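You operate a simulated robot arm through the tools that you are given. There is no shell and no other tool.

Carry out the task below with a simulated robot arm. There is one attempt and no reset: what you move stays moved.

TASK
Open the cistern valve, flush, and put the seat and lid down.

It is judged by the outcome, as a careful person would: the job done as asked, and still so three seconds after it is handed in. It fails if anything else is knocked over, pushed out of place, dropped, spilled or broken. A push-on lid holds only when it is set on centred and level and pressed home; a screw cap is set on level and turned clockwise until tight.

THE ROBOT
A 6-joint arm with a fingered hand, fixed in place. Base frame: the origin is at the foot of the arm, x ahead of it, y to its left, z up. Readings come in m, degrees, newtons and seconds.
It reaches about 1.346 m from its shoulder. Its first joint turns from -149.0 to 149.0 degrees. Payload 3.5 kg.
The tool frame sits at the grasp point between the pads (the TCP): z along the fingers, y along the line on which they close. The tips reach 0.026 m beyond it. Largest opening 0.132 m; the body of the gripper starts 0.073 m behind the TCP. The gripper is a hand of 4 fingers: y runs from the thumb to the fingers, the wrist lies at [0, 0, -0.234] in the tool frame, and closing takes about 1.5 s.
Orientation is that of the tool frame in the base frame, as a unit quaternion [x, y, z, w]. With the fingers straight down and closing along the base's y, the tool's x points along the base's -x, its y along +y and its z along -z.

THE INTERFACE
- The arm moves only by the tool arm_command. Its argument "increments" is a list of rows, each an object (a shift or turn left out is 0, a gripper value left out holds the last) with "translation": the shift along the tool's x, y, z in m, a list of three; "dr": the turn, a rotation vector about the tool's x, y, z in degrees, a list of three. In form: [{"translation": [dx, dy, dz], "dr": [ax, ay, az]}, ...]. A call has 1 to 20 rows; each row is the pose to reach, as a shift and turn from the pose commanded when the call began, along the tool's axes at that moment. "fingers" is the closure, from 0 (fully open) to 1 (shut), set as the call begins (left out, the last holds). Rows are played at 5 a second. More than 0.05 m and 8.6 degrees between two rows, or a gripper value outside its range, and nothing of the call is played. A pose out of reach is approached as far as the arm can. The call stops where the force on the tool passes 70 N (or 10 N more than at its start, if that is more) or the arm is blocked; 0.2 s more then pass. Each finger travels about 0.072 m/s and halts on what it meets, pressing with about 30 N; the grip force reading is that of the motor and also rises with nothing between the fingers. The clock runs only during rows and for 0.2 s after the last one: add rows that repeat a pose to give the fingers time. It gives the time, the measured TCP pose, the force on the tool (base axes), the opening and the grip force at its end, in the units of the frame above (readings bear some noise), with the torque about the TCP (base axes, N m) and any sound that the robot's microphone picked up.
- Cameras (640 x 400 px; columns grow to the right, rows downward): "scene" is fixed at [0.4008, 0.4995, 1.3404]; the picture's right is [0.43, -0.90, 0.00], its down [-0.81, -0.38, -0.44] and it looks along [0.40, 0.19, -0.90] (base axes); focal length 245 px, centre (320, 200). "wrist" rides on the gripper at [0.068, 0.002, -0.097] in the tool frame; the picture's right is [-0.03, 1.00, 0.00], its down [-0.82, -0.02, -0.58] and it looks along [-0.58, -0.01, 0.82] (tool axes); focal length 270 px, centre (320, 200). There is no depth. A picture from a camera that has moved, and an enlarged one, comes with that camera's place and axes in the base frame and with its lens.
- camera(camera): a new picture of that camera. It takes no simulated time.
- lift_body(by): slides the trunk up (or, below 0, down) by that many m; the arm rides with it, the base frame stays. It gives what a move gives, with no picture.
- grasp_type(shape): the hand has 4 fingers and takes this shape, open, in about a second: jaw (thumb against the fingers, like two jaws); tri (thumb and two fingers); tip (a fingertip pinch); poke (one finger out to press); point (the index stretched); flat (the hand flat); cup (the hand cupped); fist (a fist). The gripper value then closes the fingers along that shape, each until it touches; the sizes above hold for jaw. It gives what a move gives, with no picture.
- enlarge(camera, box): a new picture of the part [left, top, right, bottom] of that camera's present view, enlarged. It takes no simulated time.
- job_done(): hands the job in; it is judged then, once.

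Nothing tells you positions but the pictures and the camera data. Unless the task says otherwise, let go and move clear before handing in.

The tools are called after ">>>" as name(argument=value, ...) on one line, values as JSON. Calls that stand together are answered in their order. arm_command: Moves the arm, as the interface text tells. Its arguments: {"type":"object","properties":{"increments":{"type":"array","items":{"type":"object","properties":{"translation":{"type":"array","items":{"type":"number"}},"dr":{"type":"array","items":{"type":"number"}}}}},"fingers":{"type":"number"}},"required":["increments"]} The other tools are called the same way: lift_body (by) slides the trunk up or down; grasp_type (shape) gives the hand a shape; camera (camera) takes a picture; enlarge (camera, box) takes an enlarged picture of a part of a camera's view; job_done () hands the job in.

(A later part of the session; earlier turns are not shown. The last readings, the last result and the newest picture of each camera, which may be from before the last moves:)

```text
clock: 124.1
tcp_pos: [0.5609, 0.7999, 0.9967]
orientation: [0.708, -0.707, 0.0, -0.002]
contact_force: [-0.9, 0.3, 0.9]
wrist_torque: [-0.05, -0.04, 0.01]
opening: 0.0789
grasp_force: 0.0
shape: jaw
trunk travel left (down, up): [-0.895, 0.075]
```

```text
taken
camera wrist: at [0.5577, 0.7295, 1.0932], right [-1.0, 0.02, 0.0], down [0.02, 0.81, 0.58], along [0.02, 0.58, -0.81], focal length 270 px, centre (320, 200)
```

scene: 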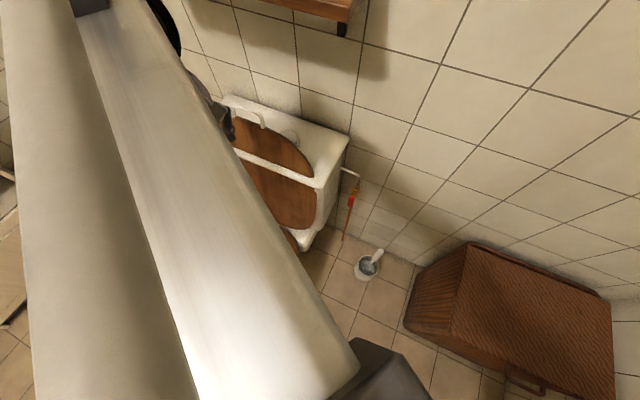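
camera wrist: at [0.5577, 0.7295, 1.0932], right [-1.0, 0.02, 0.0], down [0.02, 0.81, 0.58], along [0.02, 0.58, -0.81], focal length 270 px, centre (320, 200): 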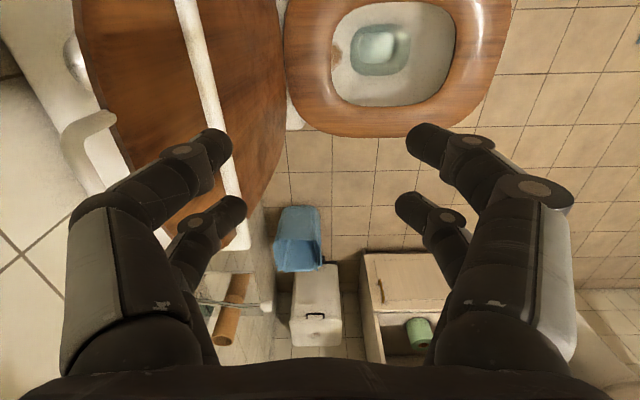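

The hand is in place, and the wrist camera sees the lid handle at the left. I'll enlarge it to measure.

>>> enlarge(camera="wrist", box=[0, 60, 220, 260])

>>> enlarge(camera="scene", box=[200, 70, 340, 170])

```text
2.00 times, centred on (110, 160) of wrist
camera zoom: at [0.5577, 0.7295, 1.0932], right [-1.0, 0.02, 0.0], down [0.02, 0.81, 0.58], along [0.02, 0.58, -0.81], focal length 541 px, centre (740, 280)
```

zoom: 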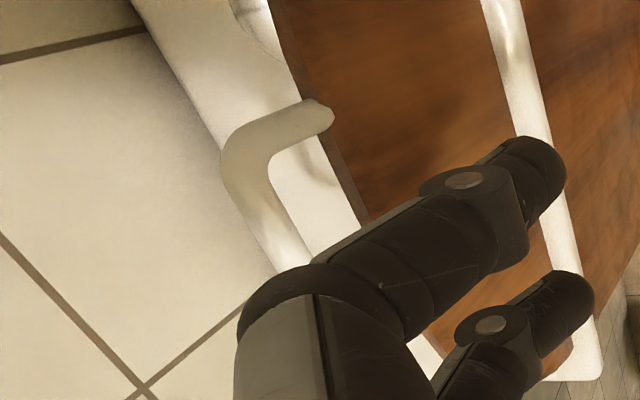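

```text
4.00 times, centred on (270, 120) of scene
camera zoom: at [0.4008, 0.4995, 1.3404], right [0.43, -0.9, 0.0], down [-0.81, -0.38, -0.44], along [0.4, 0.19, -0.9], focal length 980 px, centre (520, 520)
```

zoom: 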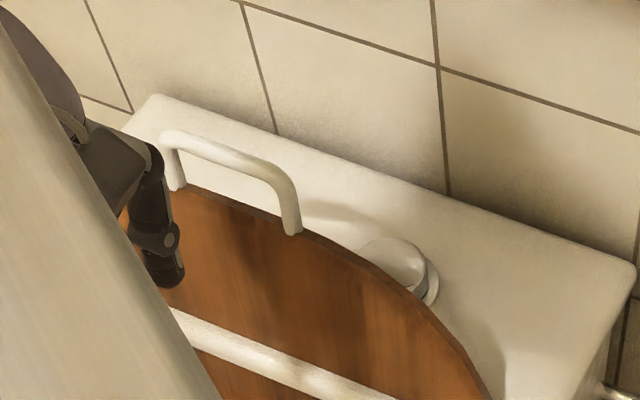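

The lid handle bar is at x≈0.7035, y 0.784–0.862, z≈0.943. I'll tilt the hand 25° (fingers leaning toward the wall) and go to a pre-grasp point 8 cm back from the bar.

>>> arm_command(increments=[{"translation": [-0.0058, -0.0272, -0.0055], "dr": [6.25, 0, 0]}, {"translation": [-0.0116, -0.0544, -0.011], "dr": [12.5, 0, 0]}, {"translation": [-0.0173, -0.0816, -0.0164], "dr": [18.75, 0, 0]}, {"translation": [-0.0231, -0.1088, -0.0219], "dr": [25, 0, 0]}, {"translation": [-0.0231, -0.1088, -0.0219], "dr": [25, 0, 0]}], fingers=0.55)

>>> camera(camera="wrist")

>>> camera(camera="scene")

```text
clock: 125.3
tcp_pos: [0.6699, 0.8257, 1.0189]
orientation: [-0.689, 0.69, -0.154, 0.156]
contact_force: [-0.1, 0.6, -0.3]
wrist_torque: [-0.01, -0.01, 0.0]
opening: 0.0599
grasp_force: 0.1
shape: jaw
out of reach, approached as far as the arm can: row 1, 2, 3
trunk travel left (down, up): [-0.895, 0.075]
```

```text
taken
camera wrist: at [0.6256, 0.7549, 1.1055], right [-0.9, 0.03, -0.43], down [-0.23, 0.81, 0.53], along [0.36, 0.58, -0.73], focal length 270 px, centre (320, 200)
```

wrist: 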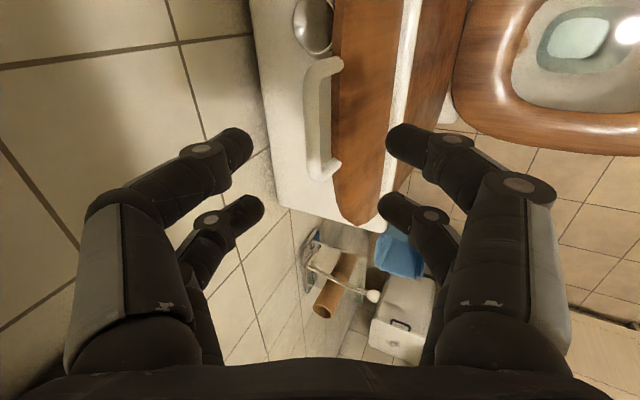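

```text
taken
```

scene: 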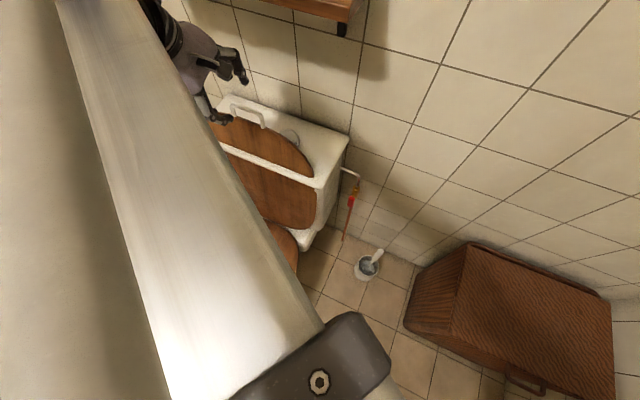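

The bar is centred between the jaws. I'll shift 34 mm toward the wall, then lower the trunk in two steps so the bar enters between the jaws, checking in between.

>>> arm_command(increments=[{"translation": [0.003, -0.0155, 0.0073]}, {"translation": [0.006, -0.0311, 0.0147]}, {"translation": [0.006, -0.0311, 0.0147]}])

>>> lift_body(by=-0.04)

>>> camera(camera="wrist")

>>> enlarge(camera="scene", box=[160, 40, 340, 160])

```text
clock: 126.1
tcp_pos: [0.7007, 0.8173, 1.0184]
orientation: [-0.69, 0.69, -0.154, 0.155]
contact_force: [-0.2, 0.6, 0.5]
wrist_torque: [0.01, 0.0, 0.01]
opening: 0.0597
grasp_force: 0.2
shape: jaw
trunk travel left (down, up): [-0.895, 0.075]
```

```text
clock: 127.0
tcp_pos: [0.7024, 0.818, 0.9787]
orientation: [-0.69, 0.69, -0.153, 0.155]
contact_force: [0.3, 0.7, -0.1]
wrist_torque: [0.0, -0.03, 0.02]
opening: 0.0596
grasp_force: 0.1
shape: jaw
trunk travel left (down, up): [-0.855, 0.115]
```

```text
taken
camera wrist: at [0.6582, 0.7478, 1.0655], right [-0.9, 0.03, -0.43], down [-0.23, 0.81, 0.53], along [0.36, 0.58, -0.73], focal length 270 px, centre (320, 200)
```

wrist: 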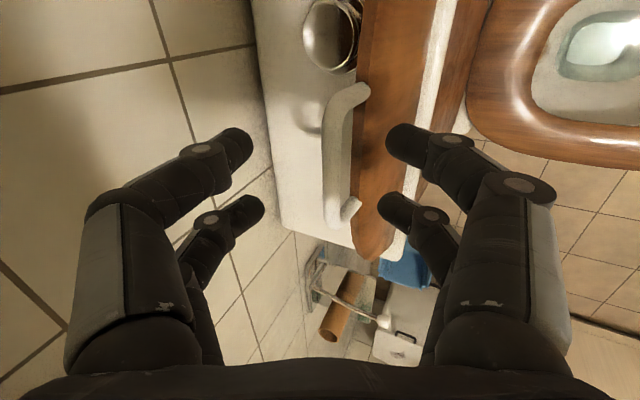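

```text
3.33 times, centred on (250, 100) of scene
camera zoom: at [0.4008, 0.4995, 1.3404], right [0.43, -0.9, 0.0], down [-0.81, -0.38, -0.44], along [0.4, 0.19, -0.9], focal length 816 px, centre (553, 533)
```

zoom: 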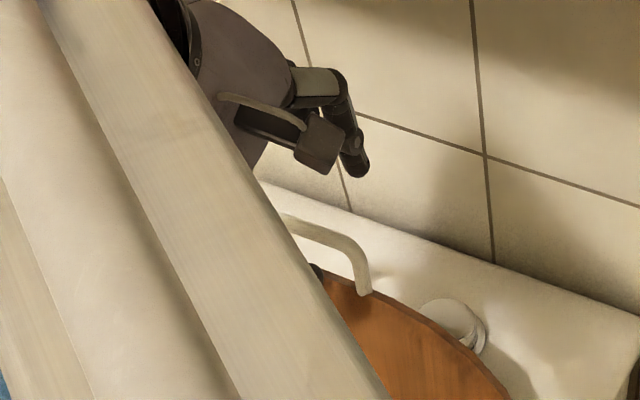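

The bar is entering properly. I'll nudge 6 mm toward the wall and lower the remaining 37 mm.

>>> arm_command(increments=[{"translation": [0, -0.0054, 0.0026]}, {"translation": [0, -0.0054, 0.0026]}])

>>> lift_body(by=-0.037)

>>> camera(camera="wrist")

```text
clock: 127.6
tcp_pos: [0.7066, 0.8179, 0.9791]
orientation: [0.691, -0.69, 0.153, -0.154]
contact_force: [-0.4, -0.3, -0.3]
wrist_torque: [0.01, -0.04, -0.02]
opening: 0.0598
grasp_force: 0.0
shape: jaw
trunk travel left (down, up): [-0.855, 0.115]
```

```text
clock: 128.4
tcp_pos: [0.7076, 0.818, 0.9418]
orientation: [0.69, -0.69, 0.154, -0.155]
contact_force: [0.3, 0.1, -0.5]
wrist_torque: [0.03, 0.01, 0.0]
opening: 0.0599
grasp_force: 0.1
shape: jaw
trunk travel left (down, up): [-0.818, 0.152]
```

```text
taken
camera wrist: at [0.664, 0.7474, 1.0285], right [-0.9, 0.03, -0.42], down [-0.23, 0.81, 0.53], along [0.36, 0.58, -0.73], focal length 270 px, centre (320, 200)
```

wrist: 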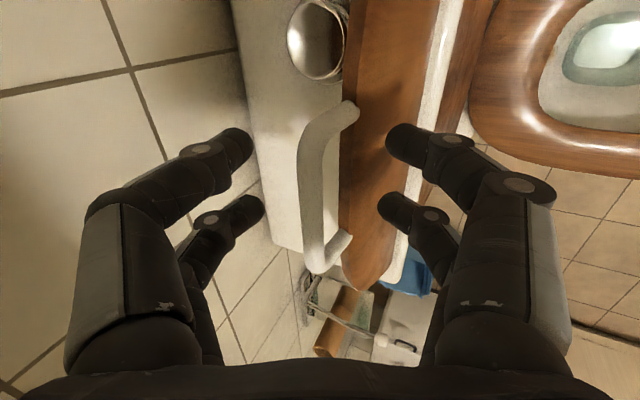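

The bar lies between the jaws near the TCP, centred between its legs. I'll close the fingers so the tips meet behind the bar and capture it.

>>> arm_command(increments=[{"translation": [0, 0, 0]}, {"translation": [0, 0, 0]}, {"translation": [0, 0, 0]}, {"translation": [0, 0, 0]}, {"translation": [0, 0, 0]}, {"translation": [0, 0, 0]}], fingers=0.95)

>>> camera(camera="wrist")

```text
clock: 129.8
tcp_pos: [0.7076, 0.8174, 0.9411]
orientation: [0.691, -0.69, 0.154, -0.154]
contact_force: [0.4, -0.2, -0.6]
wrist_torque: [0.01, 0.05, -0.01]
opening: 0.0071
grasp_force: 0.3
shape: jaw
trunk travel left (down, up): [-0.818, 0.152]
```

```text
taken
camera wrist: at [0.6641, 0.7476, 1.0284], right [-0.9, 0.03, -0.42], down [-0.23, 0.81, 0.53], along [0.36, 0.58, -0.73], focal length 270 px, centre (320, 200)
```

wrist: 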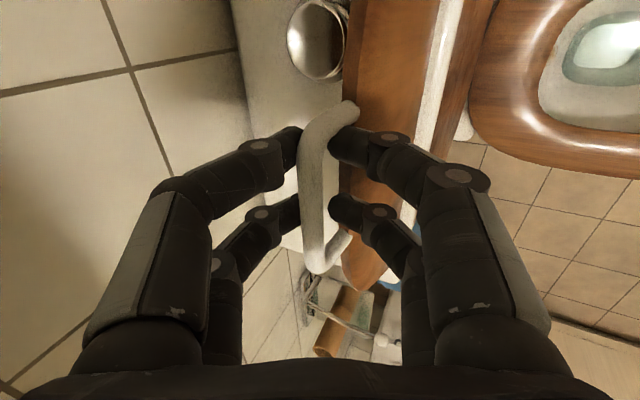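

The bar is captured loosely with no load. Now I'll draw the lid forward along its arc; first part: about 12°, past vertical.

>>> arm_command(increments=[{"translation": [0, 0.0115, -0.0086], "dr": [1.6, 0, 0]}, {"translation": [0, 0.0228, -0.0158], "dr": [2.5, 0, 0]}, {"translation": [0, 0.0344, -0.0225], "dr": [3.1, 0, 0]}, {"translation": [0, 0.0462, -0.0292], "dr": [3.5, 0, 0]}, {"translation": [0, 0.058, -0.0354], "dr": [3.8, 0, 0]}, {"translation": [0, 0.0701, -0.0414], "dr": [3.9, 0, 0]}, {"translation": [0, 0.0824, -0.047], "dr": [3.8, 0, 0]}, {"translation": [0, 0.0947, -0.0522], "dr": [3.6, 0, 0]}])

>>> camera(camera="wrist")

>>> camera(camera="scene")

```text
clock: 131.6
tcp_pos: [0.6006, 0.8163, 0.949]
orientation: [0.685, -0.685, 0.174, -0.177]
contact_force: [-0.6, -0.4, 0.8]
wrist_torque: [0.01, 0.02, -0.01]
opening: 0.0069
grasp_force: 0.0
shape: jaw
trunk travel left (down, up): [-0.818, 0.152]
```

```text
taken
camera wrist: at [0.5509, 0.7475, 1.0323], right [-0.88, 0.03, -0.48], down [-0.26, 0.81, 0.52], along [0.41, 0.58, -0.71], focal length 270 px, centre (320, 200)
```

wrist: 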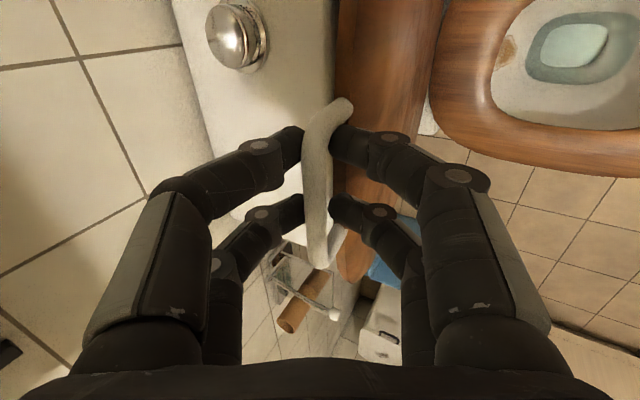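

```text
taken
```

scene: 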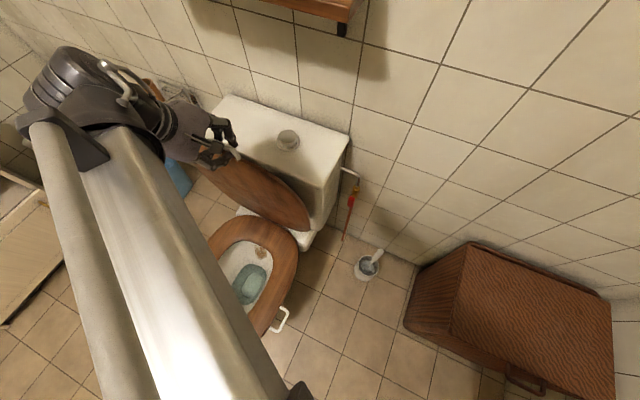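

The lid follows with essentially no force. I'll continue: a further swing to about 15°, a small trunk lowering, then on to about 26°.

>>> arm_command(increments=[{"translation": [0, 0.0182, -0.0071], "dr": [-1.3, 0, 0]}, {"translation": [0, 0.0348, -0.0141], "dr": [-2.2, 0, 0]}, {"translation": [0, 0.0516, -0.0205], "dr": [-3.7, 0, 0]}, {"translation": [0, 0.0687, -0.0262], "dr": [-5.6, 0, 0]}, {"translation": [0, 0.0858, -0.0314], "dr": [-8, 0, 0]}, {"translation": [0, 0.1032, -0.036], "dr": [-11.2, 0, 0]}])

>>> lift_body(by=-0.03)

>>> camera(camera="wrist")

>>> camera(camera="scene")

```text
clock: 133.0
tcp_pos: [0.4913, 0.8164, 0.9304]
orientation: [-0.698, 0.699, -0.107, 0.108]
contact_force: [-0.8, -0.4, 0.3]
wrist_torque: [0.0, -0.02, -0.02]
opening: 0.007
grasp_force: 0.0
shape: jaw
trunk travel left (down, up): [-0.818, 0.152]
```

```text
clock: 133.7
tcp_pos: [0.4883, 0.8146, 0.9043]
orientation: [0.699, -0.698, 0.107, -0.111]
contact_force: [-12.5, 5.9, 38.4]
wrist_torque: [0.28, -0.1, 0.17]
opening: 0.0115
grasp_force: 29.7
shape: jaw
trunk travel left (down, up): [-0.788, 0.182]
```

```text
taken
camera wrist: at [0.4574, 0.745, 0.9955], right [-0.95, 0.03, -0.3], down [-0.16, 0.81, 0.56], along [0.26, 0.58, -0.77], focal length 270 px, centre (320, 200)
```

wrist: 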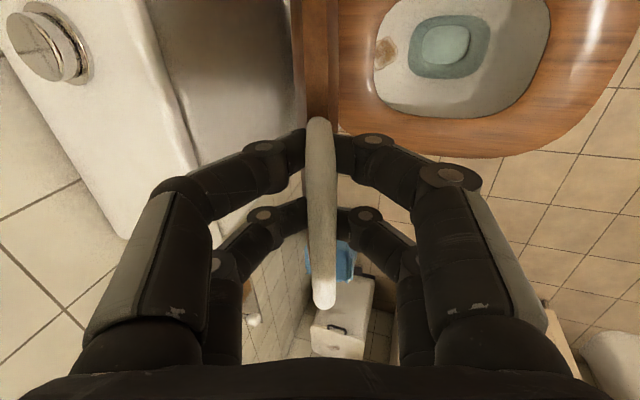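

```text
taken
```

scene: 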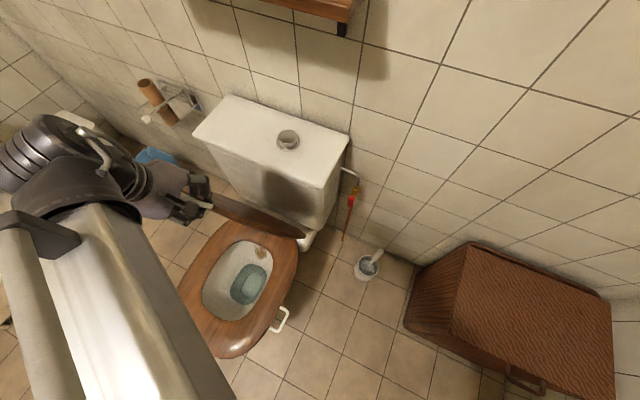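

The closed tips pressed on the lid's edge (38 N) when I lowered, so a ring grip is too tight for this. I'll open the jaws to about 8 cm so they straddle the lid loosely, with the bar deep in the hand; the lid will rest on the front fingers.

>>> arm_command(increments=[{"translation": [0, 0, 0]}, {"translation": [0, 0, 0]}, {"translation": [0, 0, 0]}, {"translation": [0, 0, 0]}, {"translation": [0, 0, 0]}], fingers=0.4)

>>> camera(camera="wrist")

>>> camera(camera="scene")

```text
clock: 134.9
tcp_pos: [0.4892, 0.814, 0.9048]
orientation: [0.699, -0.698, 0.106, -0.111]
contact_force: [-20.1, 2.5, 49.2]
wrist_torque: [0.3, 0.9, -0.06]
opening: 0.0714
grasp_force: 0.0
shape: jaw
trunk travel left (down, up): [-0.788, 0.182]
```

```text
taken
camera wrist: at [0.4571, 0.7437, 0.9963], right [-0.95, 0.03, -0.3], down [-0.16, 0.81, 0.56], along [0.26, 0.58, -0.77], focal length 270 px, centre (320, 200)
```

wrist: 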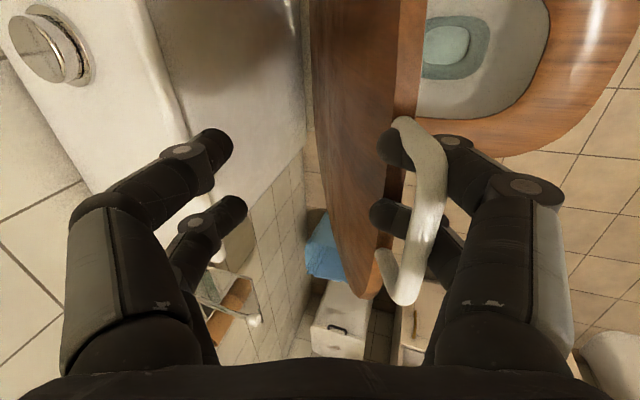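

```text
taken
```

scene: 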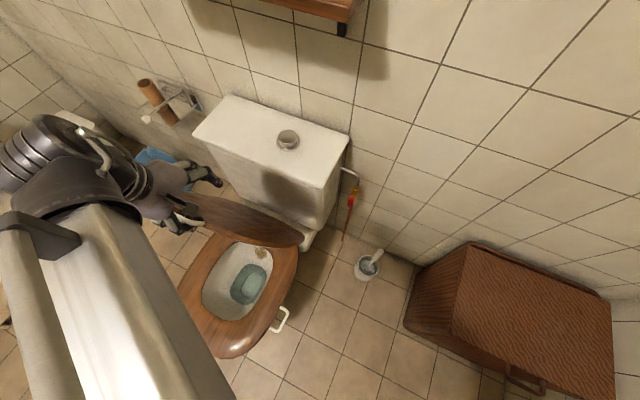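

The bar now rests on the front fingers, but the hand is still pressed up by 49 N. I'll raise the trunk slightly to relieve it.

>>> lift_body(by=0.012)

>>> enlarge(camera="wrist", box=[280, 60, 560, 320])

```text
clock: 135.5
tcp_pos: [0.4924, 0.8154, 0.9121]
orientation: [-0.699, 0.699, -0.108, 0.108]
contact_force: [0.2, -6.8, -2.5]
wrist_torque: [-0.23, -0.58, 0.28]
opening: 0.0747
grasp_force: 0.0
shape: jaw
trunk travel left (down, up): [-0.8, 0.17]
```

```text
1.54 times, centred on (420, 190) of wrist
camera zoom: at [0.461, 0.7454, 1.0042], right [-0.95, 0.03, -0.3], down [-0.15, 0.82, 0.56], along [0.26, 0.58, -0.77], focal length 416 px, centre (166, 215)
```

zoom: 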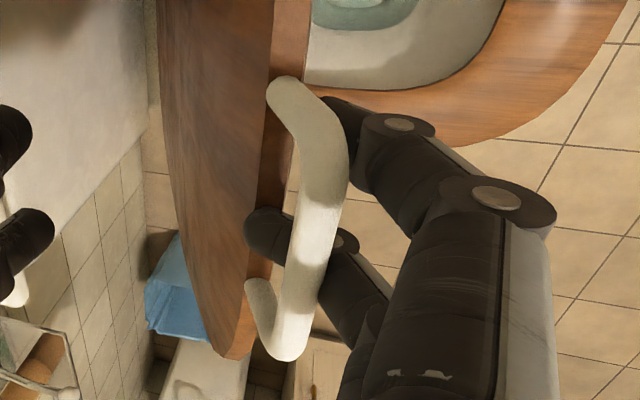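

Forces are small now and the lid leans on the front fingers at about 20°. I'll shift 6 mm toward -y to centre between the handle's legs and close the fingers again, keeping the bar high in the ring so the tips stay clear of the lid edge.

>>> arm_command(increments=[{"translation": [0.006, 0, 0]}, {"translation": [0.006, 0, 0]}])

>>> arm_command(increments=[{"translation": [0, 0, 0]}, {"translation": [0, 0, 0]}, {"translation": [0, 0, 0]}, {"translation": [0, 0, 0]}, {"translation": [0, 0, 0]}, {"translation": [0, 0, 0]}], fingers=0.95)

>>> camera(camera="wrist")

```text
clock: 136.1
tcp_pos: [0.4929, 0.8139, 0.9135]
orientation: [0.699, -0.699, 0.106, -0.11]
contact_force: [-2.7, 13.3, 5.9]
wrist_torque: [0.37, -0.19, -0.43]
opening: 0.0749
grasp_force: 0.2
shape: jaw
trunk travel left (down, up): [-0.8, 0.17]
```

```text
clock: 137.5
tcp_pos: [0.4932, 0.8107, 0.9125]
orientation: [0.699, -0.699, 0.107, -0.109]
contact_force: [-2.4, -2.5, 0.7]
wrist_torque: [-0.01, 0.0, 0.07]
opening: 0.0067
grasp_force: 0.0
shape: jaw
trunk travel left (down, up): [-0.8, 0.17]
```

```text
taken
camera wrist: at [0.4607, 0.74, 1.0043], right [-0.95, 0.03, -0.3], down [-0.16, 0.81, 0.56], along [0.26, 0.58, -0.77], focal length 270 px, centre (320, 200)
```

wrist: 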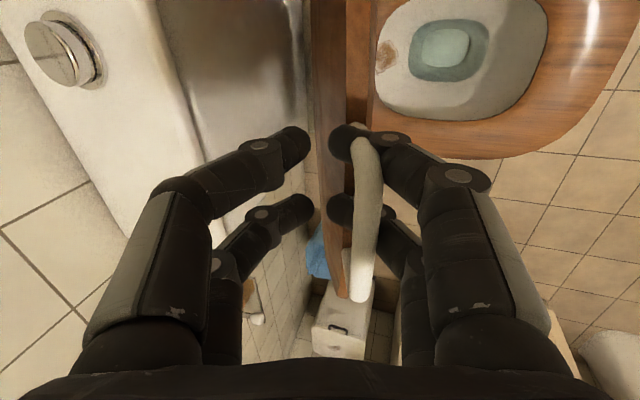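

Captured again with low force, the bar leaning on the front fingers. I'll now alternate forward arm moves (about 5 cm) with 2.5 cm trunk lowerings, letting the lid rest on the hooked fingers.

>>> arm_command(increments=[{"translation": [0, 0.0157, -0.005]}, {"translation": [0, 0.0314, -0.0101]}, {"translation": [0, 0.0471, -0.0151]}, {"translation": [0, 0.0628, -0.0202]}, {"translation": [0, 0.0628, -0.0202]}])

>>> lift_body(by=-0.02)

>>> camera(camera="wrist")

>>> camera(camera="scene")

```text
clock: 138.7
tcp_pos: [0.4253, 0.8112, 0.9126]
orientation: [-0.698, 0.699, -0.108, 0.11]
contact_force: [-0.9, -0.3, -0.8]
wrist_torque: [0.02, 0.01, 0.01]
opening: 0.0067
grasp_force: 0.1
shape: jaw
trunk travel left (down, up): [-0.8, 0.17]
```

```text
clock: 139.4
tcp_pos: [0.4263, 0.8116, 0.8918]
orientation: [-0.699, 0.699, -0.107, 0.109]
contact_force: [-1.2, 0.6, -3.4]
wrist_torque: [-0.01, -0.07, 0.03]
opening: 0.0066
grasp_force: 0.0
shape: jaw
trunk travel left (down, up): [-0.78, 0.19]
```

```text
taken
camera wrist: at [0.3946, 0.7405, 0.9838], right [-0.95, 0.03, -0.3], down [-0.15, 0.81, 0.56], along [0.26, 0.58, -0.77], focal length 270 px, centre (320, 200)
```

wrist: 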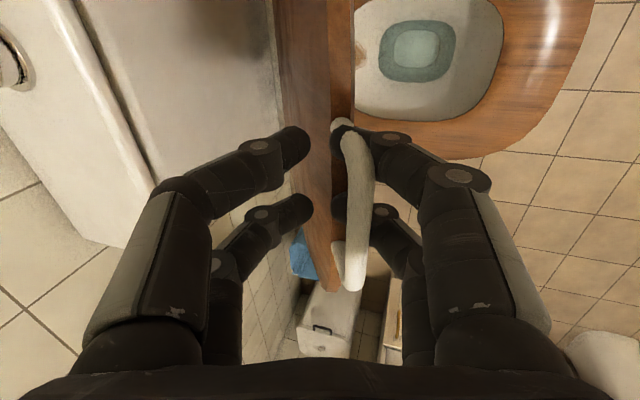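

```text
taken
```

scene: 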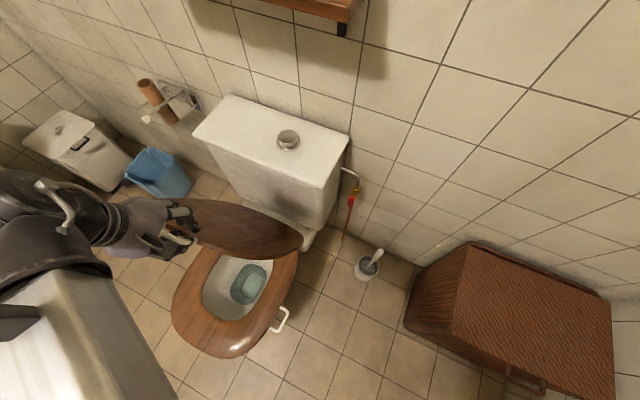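

Going well: force under 4 N, lid at about 25°. Continuing with the next cycles.

>>> arm_command(increments=[{"translation": [0, 0.0143, -0.0046]}, {"translation": [0, 0.0286, -0.0092]}, {"translation": [0, 0.0428, -0.0138]}, {"translation": [0, 0.0428, -0.0138]}])

>>> lift_body(by=-0.027)

>>> arm_command(increments=[{"translation": [0, 0.0155, -0.005]}, {"translation": [0, 0.031, -0.01]}, {"translation": [0, 0.0466, -0.015]}, {"translation": [0, 0.0466, -0.015]}])

>>> lift_body(by=-0.027)

>>> camera(camera="wrist")

>>> camera(camera="scene")

```text
clock: 140.4
tcp_pos: [0.38, 0.8086, 0.8912]
orientation: [-0.699, 0.699, -0.107, 0.108]
contact_force: [-1.7, -0.5, -1.1]
wrist_torque: [0.0, 0.0, 0.0]
opening: 0.0067
grasp_force: 0.1
shape: jaw
trunk travel left (down, up): [-0.78, 0.19]
```

```text
clock: 141.1
tcp_pos: [0.3805, 0.8102, 0.8643]
orientation: [0.699, -0.699, 0.107, -0.108]
contact_force: [-1.0, -0.7, -3.1]
wrist_torque: [0.01, -0.07, 0.04]
opening: 0.0067
grasp_force: 0.0
shape: jaw
trunk travel left (down, up): [-0.753, 0.217]
```

```text
clock: 142.1
tcp_pos: [0.3314, 0.8101, 0.8661]
orientation: [-0.699, 0.699, -0.106, 0.108]
contact_force: [-1.4, 0.1, -1.7]
wrist_torque: [0.03, 0.01, -0.02]
opening: 0.0072
grasp_force: 0.0
shape: jaw
trunk travel left (down, up): [-0.753, 0.217]
```

```text
clock: 142.9
tcp_pos: [0.3317, 0.8096, 0.8376]
orientation: [0.7, -0.698, 0.107, -0.107]
contact_force: [-1.2, -0.3, -3.3]
wrist_torque: [0.01, -0.04, -0.01]
opening: 0.0067
grasp_force: 0.1
shape: jaw
trunk travel left (down, up): [-0.726, 0.244]
```

```text
taken
camera wrist: at [0.2998, 0.7404, 0.9297], right [-0.95, 0.03, -0.3], down [-0.15, 0.81, 0.56], along [0.26, 0.58, -0.77], focal length 270 px, centre (320, 200)
```

wrist: 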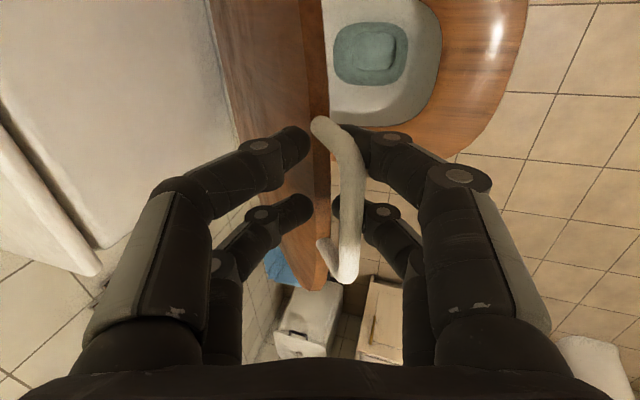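

```text
taken
```

scene: 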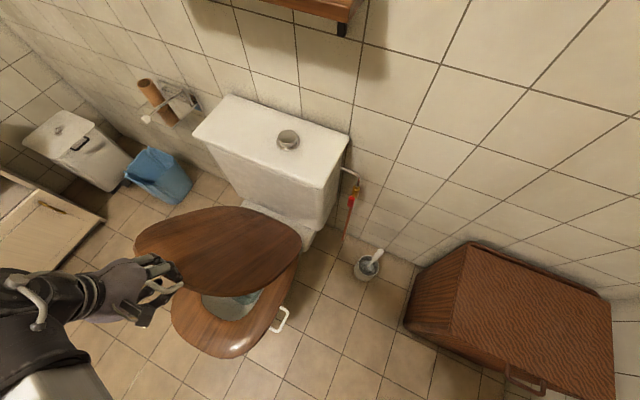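

Steady at about 37° with forces of only a few newtons. Next three cycles.

>>> arm_command(increments=[{"translation": [0, 0.0148, -0.0048]}, {"translation": [0, 0.0295, -0.0095]}, {"translation": [0, 0.0295, -0.0095]}])

>>> lift_body(by=-0.03)

>>> arm_command(increments=[{"translation": [0, 0.0154, -0.005]}, {"translation": [0, 0.0307, -0.0099]}, {"translation": [0, 0.0307, -0.0099]}])

>>> lift_body(by=-0.03)

>>> camera(camera="wrist")

>>> camera(camera="scene")

```text
clock: 143.7
tcp_pos: [0.2997, 0.8095, 0.839]
orientation: [-0.699, 0.699, -0.107, 0.108]
contact_force: [-0.5, -0.5, -3.1]
wrist_torque: [-0.03, 0.03, 0.0]
opening: 0.0067
grasp_force: 0.1
shape: jaw
trunk travel left (down, up): [-0.726, 0.244]
```

```text
clock: 144.4
tcp_pos: [0.3003, 0.8099, 0.8075]
orientation: [0.699, -0.699, 0.107, -0.108]
contact_force: [0.3, -0.2, -3.3]
wrist_torque: [0.02, -0.08, 0.04]
opening: 0.0071
grasp_force: 0.1
shape: jaw
trunk travel left (down, up): [-0.696, 0.274]
```

```text
clock: 145.2
tcp_pos: [0.268, 0.8093, 0.8077]
orientation: [-0.699, 0.699, -0.108, 0.109]
contact_force: [-1.1, 0.0, -1.8]
wrist_torque: [0.0, 0.1, 0.01]
opening: 0.0068
grasp_force: 0.0
shape: jaw
trunk travel left (down, up): [-0.696, 0.274]
```

```text
clock: 146.0
tcp_pos: [0.2683, 0.8103, 0.7787]
orientation: [-0.699, 0.699, -0.108, 0.109]
contact_force: [-1.4, 0.2, -3.9]
wrist_torque: [-0.03, -0.06, 0.02]
opening: 0.0067
grasp_force: 0.1
shape: jaw
trunk travel left (down, up): [-0.666, 0.304]
```

```text
taken
camera wrist: at [0.2366, 0.7397, 0.8698], right [-0.95, 0.03, -0.3], down [-0.16, 0.81, 0.56], along [0.26, 0.58, -0.77], focal length 270 px, centre (320, 200)
```

wrist: 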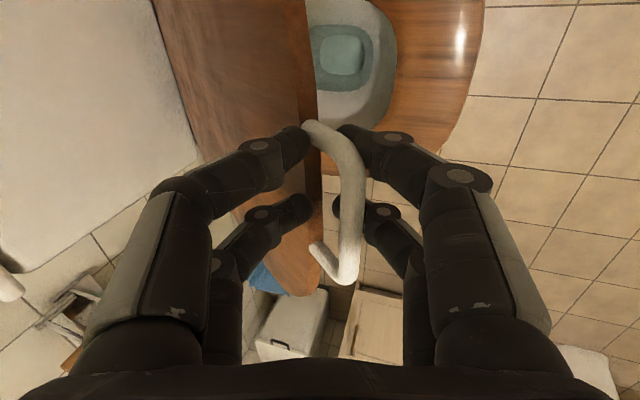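

```text
taken
```

scene: 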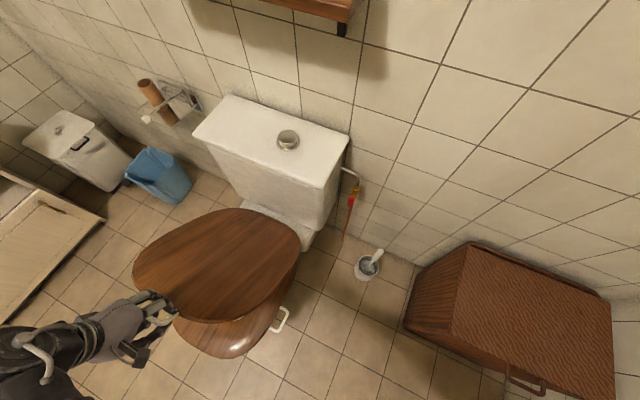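

Lid at about 46°. To keep the fingers from wedging against the lid as it lies down, I'll now also pitch the hand with the lid while alternating with trunk lowerings.

>>> arm_command(increments=[{"translation": [0, 0.0007, -0.0076], "dr": [4.5, 0, 0]}, {"translation": [0, 0.0014, -0.0152], "dr": [9, 0, 0]}, {"translation": [0, 0.0014, -0.0152], "dr": [9, 0, 0]}])

>>> lift_body(by=-0.03)

>>> arm_command(increments=[{"translation": [0, 0.0075, -0.012], "dr": [3.5, 0, 0]}, {"translation": [0, 0.015, -0.0239], "dr": [7, 0, 0]}, {"translation": [0, 0.015, -0.0239], "dr": [7, 0, 0]}])

>>> camera(camera="wrist")

>>> camera(camera="scene")

```text
clock: 146.8
tcp_pos: [0.2638, 0.8095, 0.7913]
orientation: [-0.688, 0.688, -0.163, 0.164]
contact_force: [2.8, -0.8, -6.3]
wrist_torque: [-0.06, -0.07, 0.01]
opening: 0.0065
grasp_force: 0.0
shape: jaw
trunk travel left (down, up): [-0.666, 0.304]
```

```text
clock: 147.5
tcp_pos: [0.2629, 0.809, 0.7611]
orientation: [0.688, -0.688, 0.162, -0.163]
contact_force: [-3.0, 0.2, -2.6]
wrist_torque: [-0.04, 0.02, 0.03]
opening: 0.0071
grasp_force: 0.1
shape: jaw
trunk travel left (down, up): [-0.636, 0.334]
```

```text
clock: 148.3
tcp_pos: [0.2378, 0.8103, 0.7756]
orientation: [0.677, -0.677, 0.204, -0.206]
contact_force: [-0.5, 0.1, -3.8]
wrist_torque: [-0.02, 0.01, -0.01]
opening: 0.0065
grasp_force: 0.0
shape: jaw
trunk travel left (down, up): [-0.636, 0.334]
```

```text
taken
camera wrist: at [0.1816, 0.7402, 0.856], right [-0.83, 0.03, -0.55], down [-0.3, 0.81, 0.49], along [0.46, 0.58, -0.67], focal length 270 px, centre (320, 200)
```

wrist: 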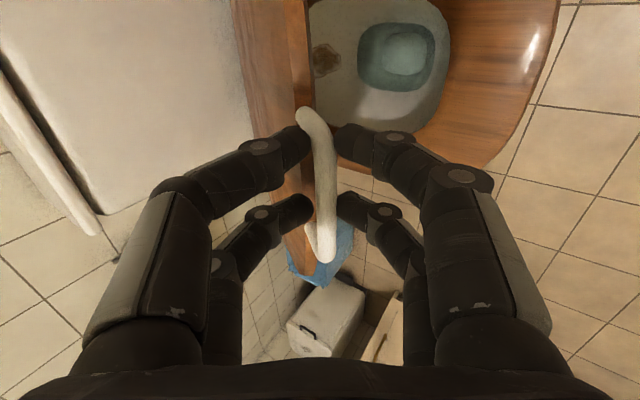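

```text
taken
```

scene: 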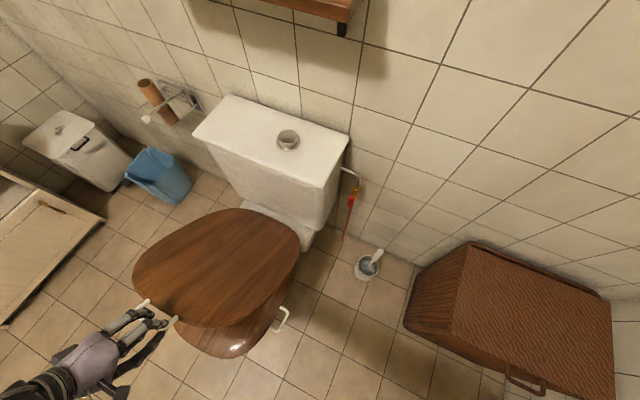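

Still smooth (about 4 N), lid near 48°. Continuing with three more cycles.

>>> lift_body(by=-0.03)

>>> arm_command(increments=[{"translation": [0, 0.0038, -0.0105], "dr": [2.6, 0, 0]}, {"translation": [0, 0.0077, -0.021], "dr": [5.3, 0, 0]}, {"translation": [0, 0.0077, -0.021], "dr": [5.3, 0, 0]}])

>>> lift_body(by=-0.035)

>>> arm_command(increments=[{"translation": [0, 0.0038, -0.01], "dr": [2, 0, 0]}, {"translation": [0, 0.0076, -0.0199], "dr": [4, 0, 0]}, {"translation": [0, 0.0076, -0.0199], "dr": [4, 0, 0]}])

>>> camera(camera="wrist")

>>> camera(camera="scene")

```text
clock: 149.1
tcp_pos: [0.2372, 0.81, 0.7473]
orientation: [-0.677, 0.677, -0.204, 0.204]
contact_force: [-0.9, -0.9, -3.2]
wrist_torque: [-0.04, -0.03, -0.03]
opening: 0.0068
grasp_force: 0.1
shape: jaw
trunk travel left (down, up): [-0.606, 0.364]
```

```text
clock: 149.9
tcp_pos: [0.2209, 0.8093, 0.7585]
orientation: [-0.666, 0.667, -0.235, 0.237]
contact_force: [-0.7, -0.7, -3.2]
wrist_torque: [-0.01, 0.06, -0.02]
opening: 0.0068
grasp_force: 0.1
shape: jaw
trunk travel left (down, up): [-0.606, 0.364]
```

```text
clock: 150.7
tcp_pos: [0.22, 0.8091, 0.7244]
orientation: [-0.666, 0.667, -0.234, 0.237]
contact_force: [-0.8, 0.0, -3.5]
wrist_torque: [-0.02, 0.0, 0.03]
opening: 0.0071
grasp_force: 0.0
shape: jaw
trunk travel left (down, up): [-0.571, 0.399]
```

```text
clock: 151.4
tcp_pos: [0.2024, 0.8093, 0.7337]
orientation: [-0.658, 0.658, -0.259, 0.26]
contact_force: [-2.3, -0.6, -3.8]
wrist_torque: [-0.01, 0.04, -0.04]
opening: 0.007
grasp_force: 0.1
shape: jaw
trunk travel left (down, up): [-0.571, 0.399]
```

```text
taken
camera wrist: at [0.1335, 0.7401, 0.8047], right [-0.73, 0.03, -0.68], down [-0.38, 0.81, 0.44], along [0.57, 0.58, -0.59], focal length 270 px, centre (320, 200)
```

wrist: 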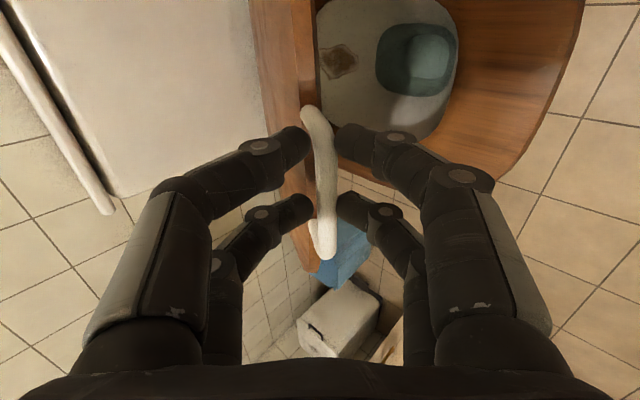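

```text
taken
```

scene: 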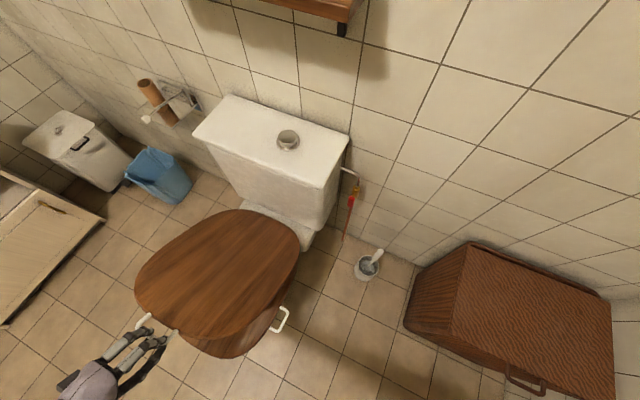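

Lid at about 55°, everything tracking. Next cycles.

>>> lift_body(by=-0.035)

>>> arm_command(increments=[{"translation": [0, 0.0024, -0.01], "dr": [2, 0, 0]}, {"translation": [0, 0.0047, -0.02], "dr": [4, 0, 0]}, {"translation": [0, 0.0047, -0.02], "dr": [4, 0, 0]}])

>>> lift_body(by=-0.04)

>>> arm_command(increments=[{"translation": [0, 0.0012, -0.0103], "dr": [2, 0, 0]}, {"translation": [0, 0.0023, -0.0205], "dr": [4, 0, 0]}, {"translation": [0, 0.0023, -0.0205], "dr": [4, 0, 0]}])

>>> camera(camera="wrist")

>>> camera(camera="scene")

```text
clock: 152.2
tcp_pos: [0.2027, 0.8096, 0.6988]
orientation: [-0.658, 0.658, -0.259, 0.26]
contact_force: [-0.3, 0.3, -4.4]
wrist_torque: [-0.02, 0.0, 0.0]
opening: 0.0072
grasp_force: 0.1
shape: jaw
trunk travel left (down, up): [-0.536, 0.434]
```

```text
clock: 153.0
tcp_pos: [0.1835, 0.8106, 0.7124]
orientation: [-0.648, 0.648, -0.282, 0.283]
contact_force: [-2.6, 0.3, -2.9]
wrist_torque: [-0.05, 0.09, 0.0]
opening: 0.0069
grasp_force: 0.1
shape: jaw
trunk travel left (down, up): [-0.536, 0.434]
```

```text
clock: 153.9
tcp_pos: [0.1853, 0.8108, 0.6725]
orientation: [-0.648, 0.649, -0.282, 0.282]
contact_force: [-1.1, -0.1, -4.2]
wrist_torque: [-0.02, -0.01, 0.02]
opening: 0.0068
grasp_force: 0.1
shape: jaw
trunk travel left (down, up): [-0.496, 0.474]
```

```text
clock: 154.7
tcp_pos: [0.1665, 0.8106, 0.6852]
orientation: [0.638, -0.638, 0.303, -0.306]
contact_force: [-1.7, 0.1, -2.9]
wrist_torque: [-0.03, 0.07, 0.0]
opening: 0.0067
grasp_force: 0.1
shape: jaw
trunk travel left (down, up): [-0.496, 0.474]
```

```text
taken
camera wrist: at [0.0903, 0.7406, 0.7434], right [-0.63, 0.03, -0.78], down [-0.44, 0.81, 0.38], along [0.64, 0.58, -0.5], focal length 270 px, centre (320, 200)
```

wrist: 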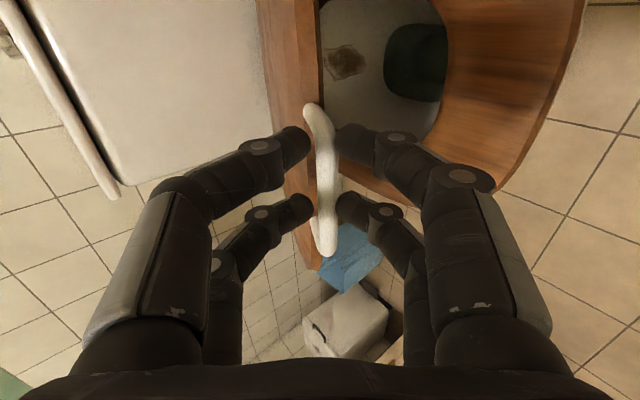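

```text
taken
```

scene: 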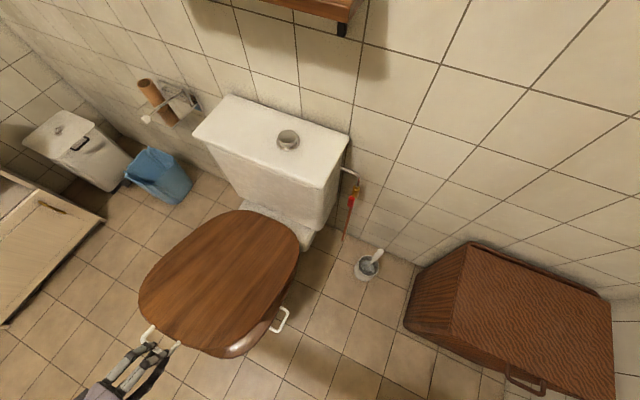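

Lid at about 62°. Continuing down.

>>> lift_body(by=-0.04)

>>> arm_command(increments=[{"translation": [0, 0.001, -0.009], "dr": [1.5, 0, 0]}, {"translation": [0, 0.0019, -0.0179], "dr": [3, 0, 0]}, {"translation": [0, 0.0019, -0.0179], "dr": [3, 0, 0]}])

>>> lift_body(by=-0.04)

>>> arm_command(increments=[{"translation": [0, -0.0004, -0.008], "dr": [1.5, 0, 0]}, {"translation": [0, -0.0008, -0.0161], "dr": [3, 0, 0]}, {"translation": [0, -0.0008, -0.0161], "dr": [3, 0, 0]}])

>>> camera(camera="wrist")

>>> camera(camera="scene")

```text
clock: 155.5
tcp_pos: [0.1687, 0.8104, 0.6429]
orientation: [-0.638, 0.638, -0.304, 0.305]
contact_force: [0.2, -0.2, -4.9]
wrist_torque: [-0.01, -0.03, -0.02]
opening: 0.0069
grasp_force: 0.1
shape: jaw
trunk travel left (down, up): [-0.456, 0.514]
```

```text
clock: 156.3
tcp_pos: [0.1519, 0.8114, 0.6533]
orientation: [0.63, -0.63, 0.321, -0.322]
contact_force: [-1.7, -0.8, -4.2]
wrist_torque: [-0.01, 0.08, 0.02]
opening: 0.007
grasp_force: 0.1
shape: jaw
trunk travel left (down, up): [-0.456, 0.514]
```

```text
clock: 157.1
tcp_pos: [0.1526, 0.8111, 0.6128]
orientation: [-0.63, 0.63, -0.32, 0.322]
contact_force: [-1.1, -1.2, -4.4]
wrist_torque: [-0.02, 0.02, -0.03]
opening: 0.0073
grasp_force: 0.0
shape: jaw
trunk travel left (down, up): [-0.416, 0.554]
```

```text
clock: 157.9
tcp_pos: [0.1387, 0.8109, 0.6231]
orientation: [-0.621, 0.622, -0.337, 0.338]
contact_force: [-1.4, -1.1, -3.8]
wrist_torque: [-0.02, 0.11, -0.01]
opening: 0.0067
grasp_force: 0.0
shape: jaw
trunk travel left (down, up): [-0.416, 0.554]
```

```text
taken
camera wrist: at [0.0564, 0.7413, 0.6749], right [-0.54, 0.03, -0.84], down [-0.47, 0.81, 0.33], along [0.69, 0.58, -0.43], focal length 270 px, centre (320, 200)
```

wrist: 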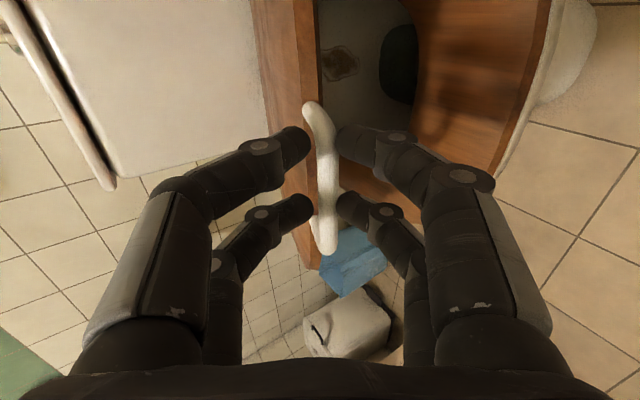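

```text
taken
```

scene: 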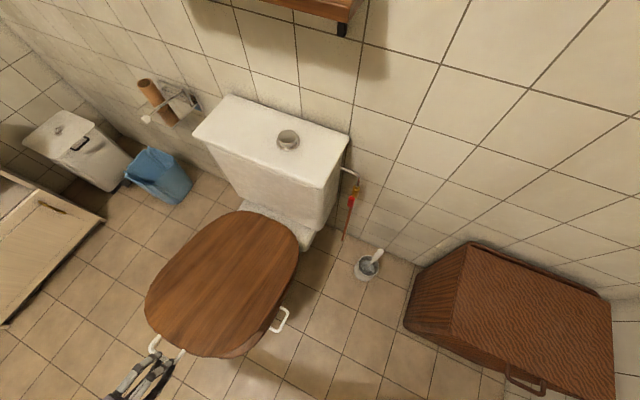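

Lid at about 69°. Two more cycles, then I'll check before the final landing.

>>> lift_body(by=-0.04)

>>> arm_command(increments=[{"translation": [0, -0.0015, -0.0073], "dr": [1.5, 0, 0]}, {"translation": [0, -0.003, -0.0145], "dr": [3, 0, 0]}, {"translation": [0, -0.003, -0.0145], "dr": [3, 0, 0]}])

>>> lift_body(by=-0.04)

>>> arm_command(increments=[{"translation": [0, -0.0008, -0.0058], "dr": [1, 0, 0]}, {"translation": [0, -0.0015, -0.0115], "dr": [2, 0, 0]}, {"translation": [0, -0.0015, -0.0115], "dr": [2, 0, 0]}])

>>> camera(camera="wrist")

>>> camera(camera="scene")

```text
clock: 158.8
tcp_pos: [0.1393, 0.8114, 0.5843]
orientation: [-0.622, 0.622, -0.336, 0.338]
contact_force: [-0.1, -0.1, -4.1]
wrist_torque: [-0.02, 0.0, -0.04]
opening: 0.007
grasp_force: 0.0
shape: jaw
trunk travel left (down, up): [-0.376, 0.594]
```

```text
clock: 159.6
tcp_pos: [0.1296, 0.8113, 0.5937]
orientation: [-0.612, 0.613, -0.353, 0.354]
contact_force: [0.4, -1.1, -4.6]
wrist_torque: [-0.04, 0.04, -0.03]
opening: 0.0068
grasp_force: 0.0
shape: jaw
trunk travel left (down, up): [-0.376, 0.594]
```

```text
clock: 160.4
tcp_pos: [0.13, 0.8114, 0.5534]
orientation: [-0.612, 0.613, -0.353, 0.354]
contact_force: [-0.1, -0.3, -5.2]
wrist_torque: [-0.01, 0.1, -0.01]
opening: 0.0072
grasp_force: 0.0
shape: jaw
trunk travel left (down, up): [-0.336, 0.634]
```

```text
clock: 161.2
tcp_pos: [0.1196, 0.8113, 0.56]
orientation: [0.606, -0.606, 0.364, -0.365]
contact_force: [-1.1, 0.9, -3.9]
wrist_torque: [-0.02, 0.1, -0.02]
opening: 0.0069
grasp_force: 0.0
shape: jaw
trunk travel left (down, up): [-0.336, 0.634]
```

```text
taken
camera wrist: at [0.0322, 0.7416, 0.6051], right [-0.47, 0.03, -0.88], down [-0.5, 0.81, 0.29], along [0.73, 0.58, -0.37], focal length 270 px, centre (320, 200)
```

wrist: 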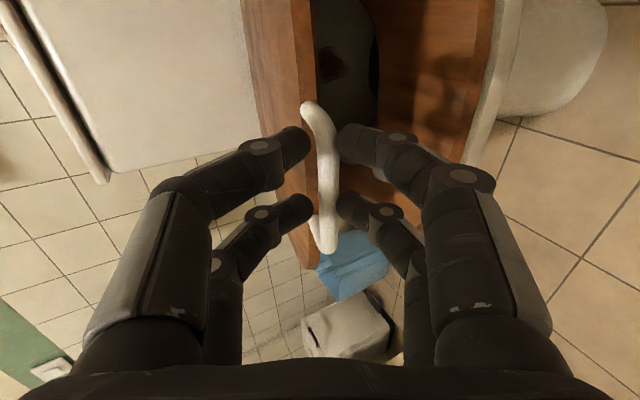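

```text
taken
```

scene: 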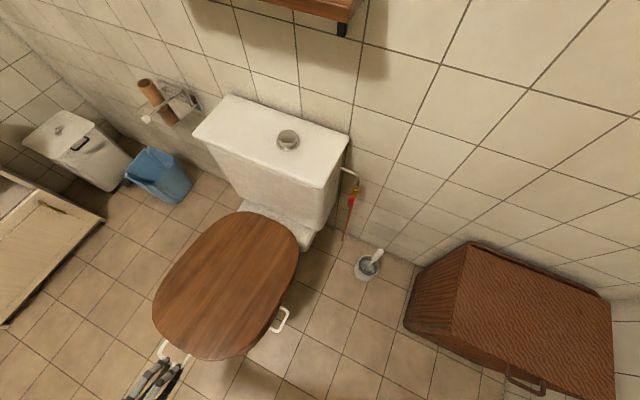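

Lid at about 77°. Two more cycles to bring it almost onto the seat.

>>> lift_body(by=-0.04)

>>> arm_command(increments=[{"translation": [0, 0, -0.004], "dr": [0.5, 0, 0]}, {"translation": [0, 0.0001, -0.0081], "dr": [1, 0, 0]}, {"translation": [0, 0.0001, -0.0081], "dr": [1, 0, 0]}])

>>> lift_body(by=-0.035)

>>> arm_command(increments=[{"translation": [0, 0.0012, -0.0023]}, {"translation": [0, 0.0023, -0.0045]}, {"translation": [0, 0.0023, -0.0045]}])

>>> camera(camera="wrist")

>>> enlarge(camera="scene", box=[100, 200, 340, 400])

```text
clock: 162.0
tcp_pos: [0.1193, 0.8121, 0.5207]
orientation: [0.606, -0.606, 0.364, -0.364]
contact_force: [-2.8, -0.5, -4.6]
wrist_torque: [-0.02, 0.09, 0.03]
opening: 0.0074
grasp_force: 0.1
shape: jaw
trunk travel left (down, up): [-0.296, 0.674]
```

```text
clock: 162.8
tcp_pos: [0.1117, 0.8128, 0.5261]
orientation: [-0.602, 0.603, -0.369, 0.37]
contact_force: [-0.6, -1.3, -4.6]
wrist_torque: [-0.03, 0.05, 0.01]
opening: 0.0073
grasp_force: 0.1
shape: jaw
trunk travel left (down, up): [-0.296, 0.674]
```

```text
clock: 163.6
tcp_pos: [0.1119, 0.8123, 0.4889]
orientation: [-0.602, 0.604, -0.368, 0.37]
contact_force: [-4.9, 0.0, -4.6]
wrist_torque: [-0.02, 0.1, -0.03]
opening: 0.0076
grasp_force: 0.0
shape: jaw
trunk travel left (down, up): [-0.261, 0.709]
```

```text
clock: 164.4
tcp_pos: [0.1077, 0.813, 0.4904]
orientation: [0.603, -0.602, 0.37, -0.37]
contact_force: [-0.2, -0.6, -3.9]
wrist_torque: [0.01, 0.08, -0.01]
opening: 0.0073
grasp_force: 0.1
shape: jaw
trunk travel left (down, up): [-0.261, 0.709]
```

```text
taken
camera wrist: at [0.0202, 0.7421, 0.5322], right [-0.45, 0.03, -0.89], down [-0.51, 0.82, 0.28], along [0.73, 0.58, -0.36], focal length 270 px, centre (320, 200)
```

wrist: 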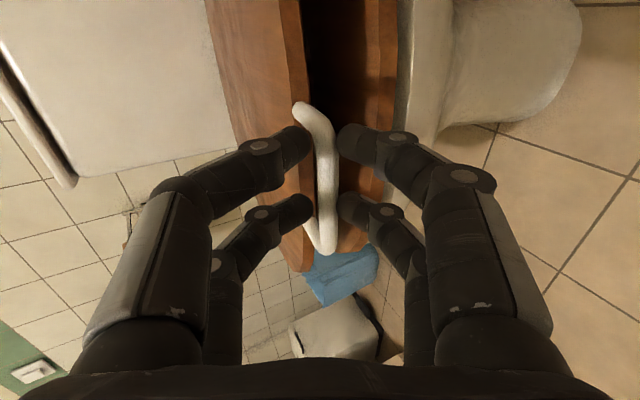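

```text
2.00 times, centred on (220, 300) of scene
camera zoom: at [0.4008, 0.4995, 1.3404], right [0.43, -0.9, 0.0], down [-0.81, -0.38, -0.44], along [0.4, 0.19, -0.9], focal length 490 px, centre (520, 0)
```

zoom: 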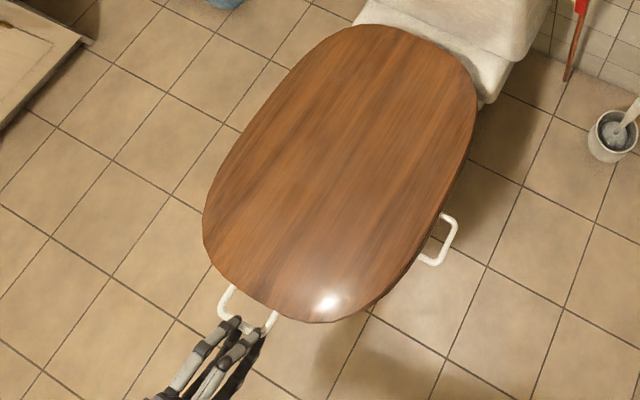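

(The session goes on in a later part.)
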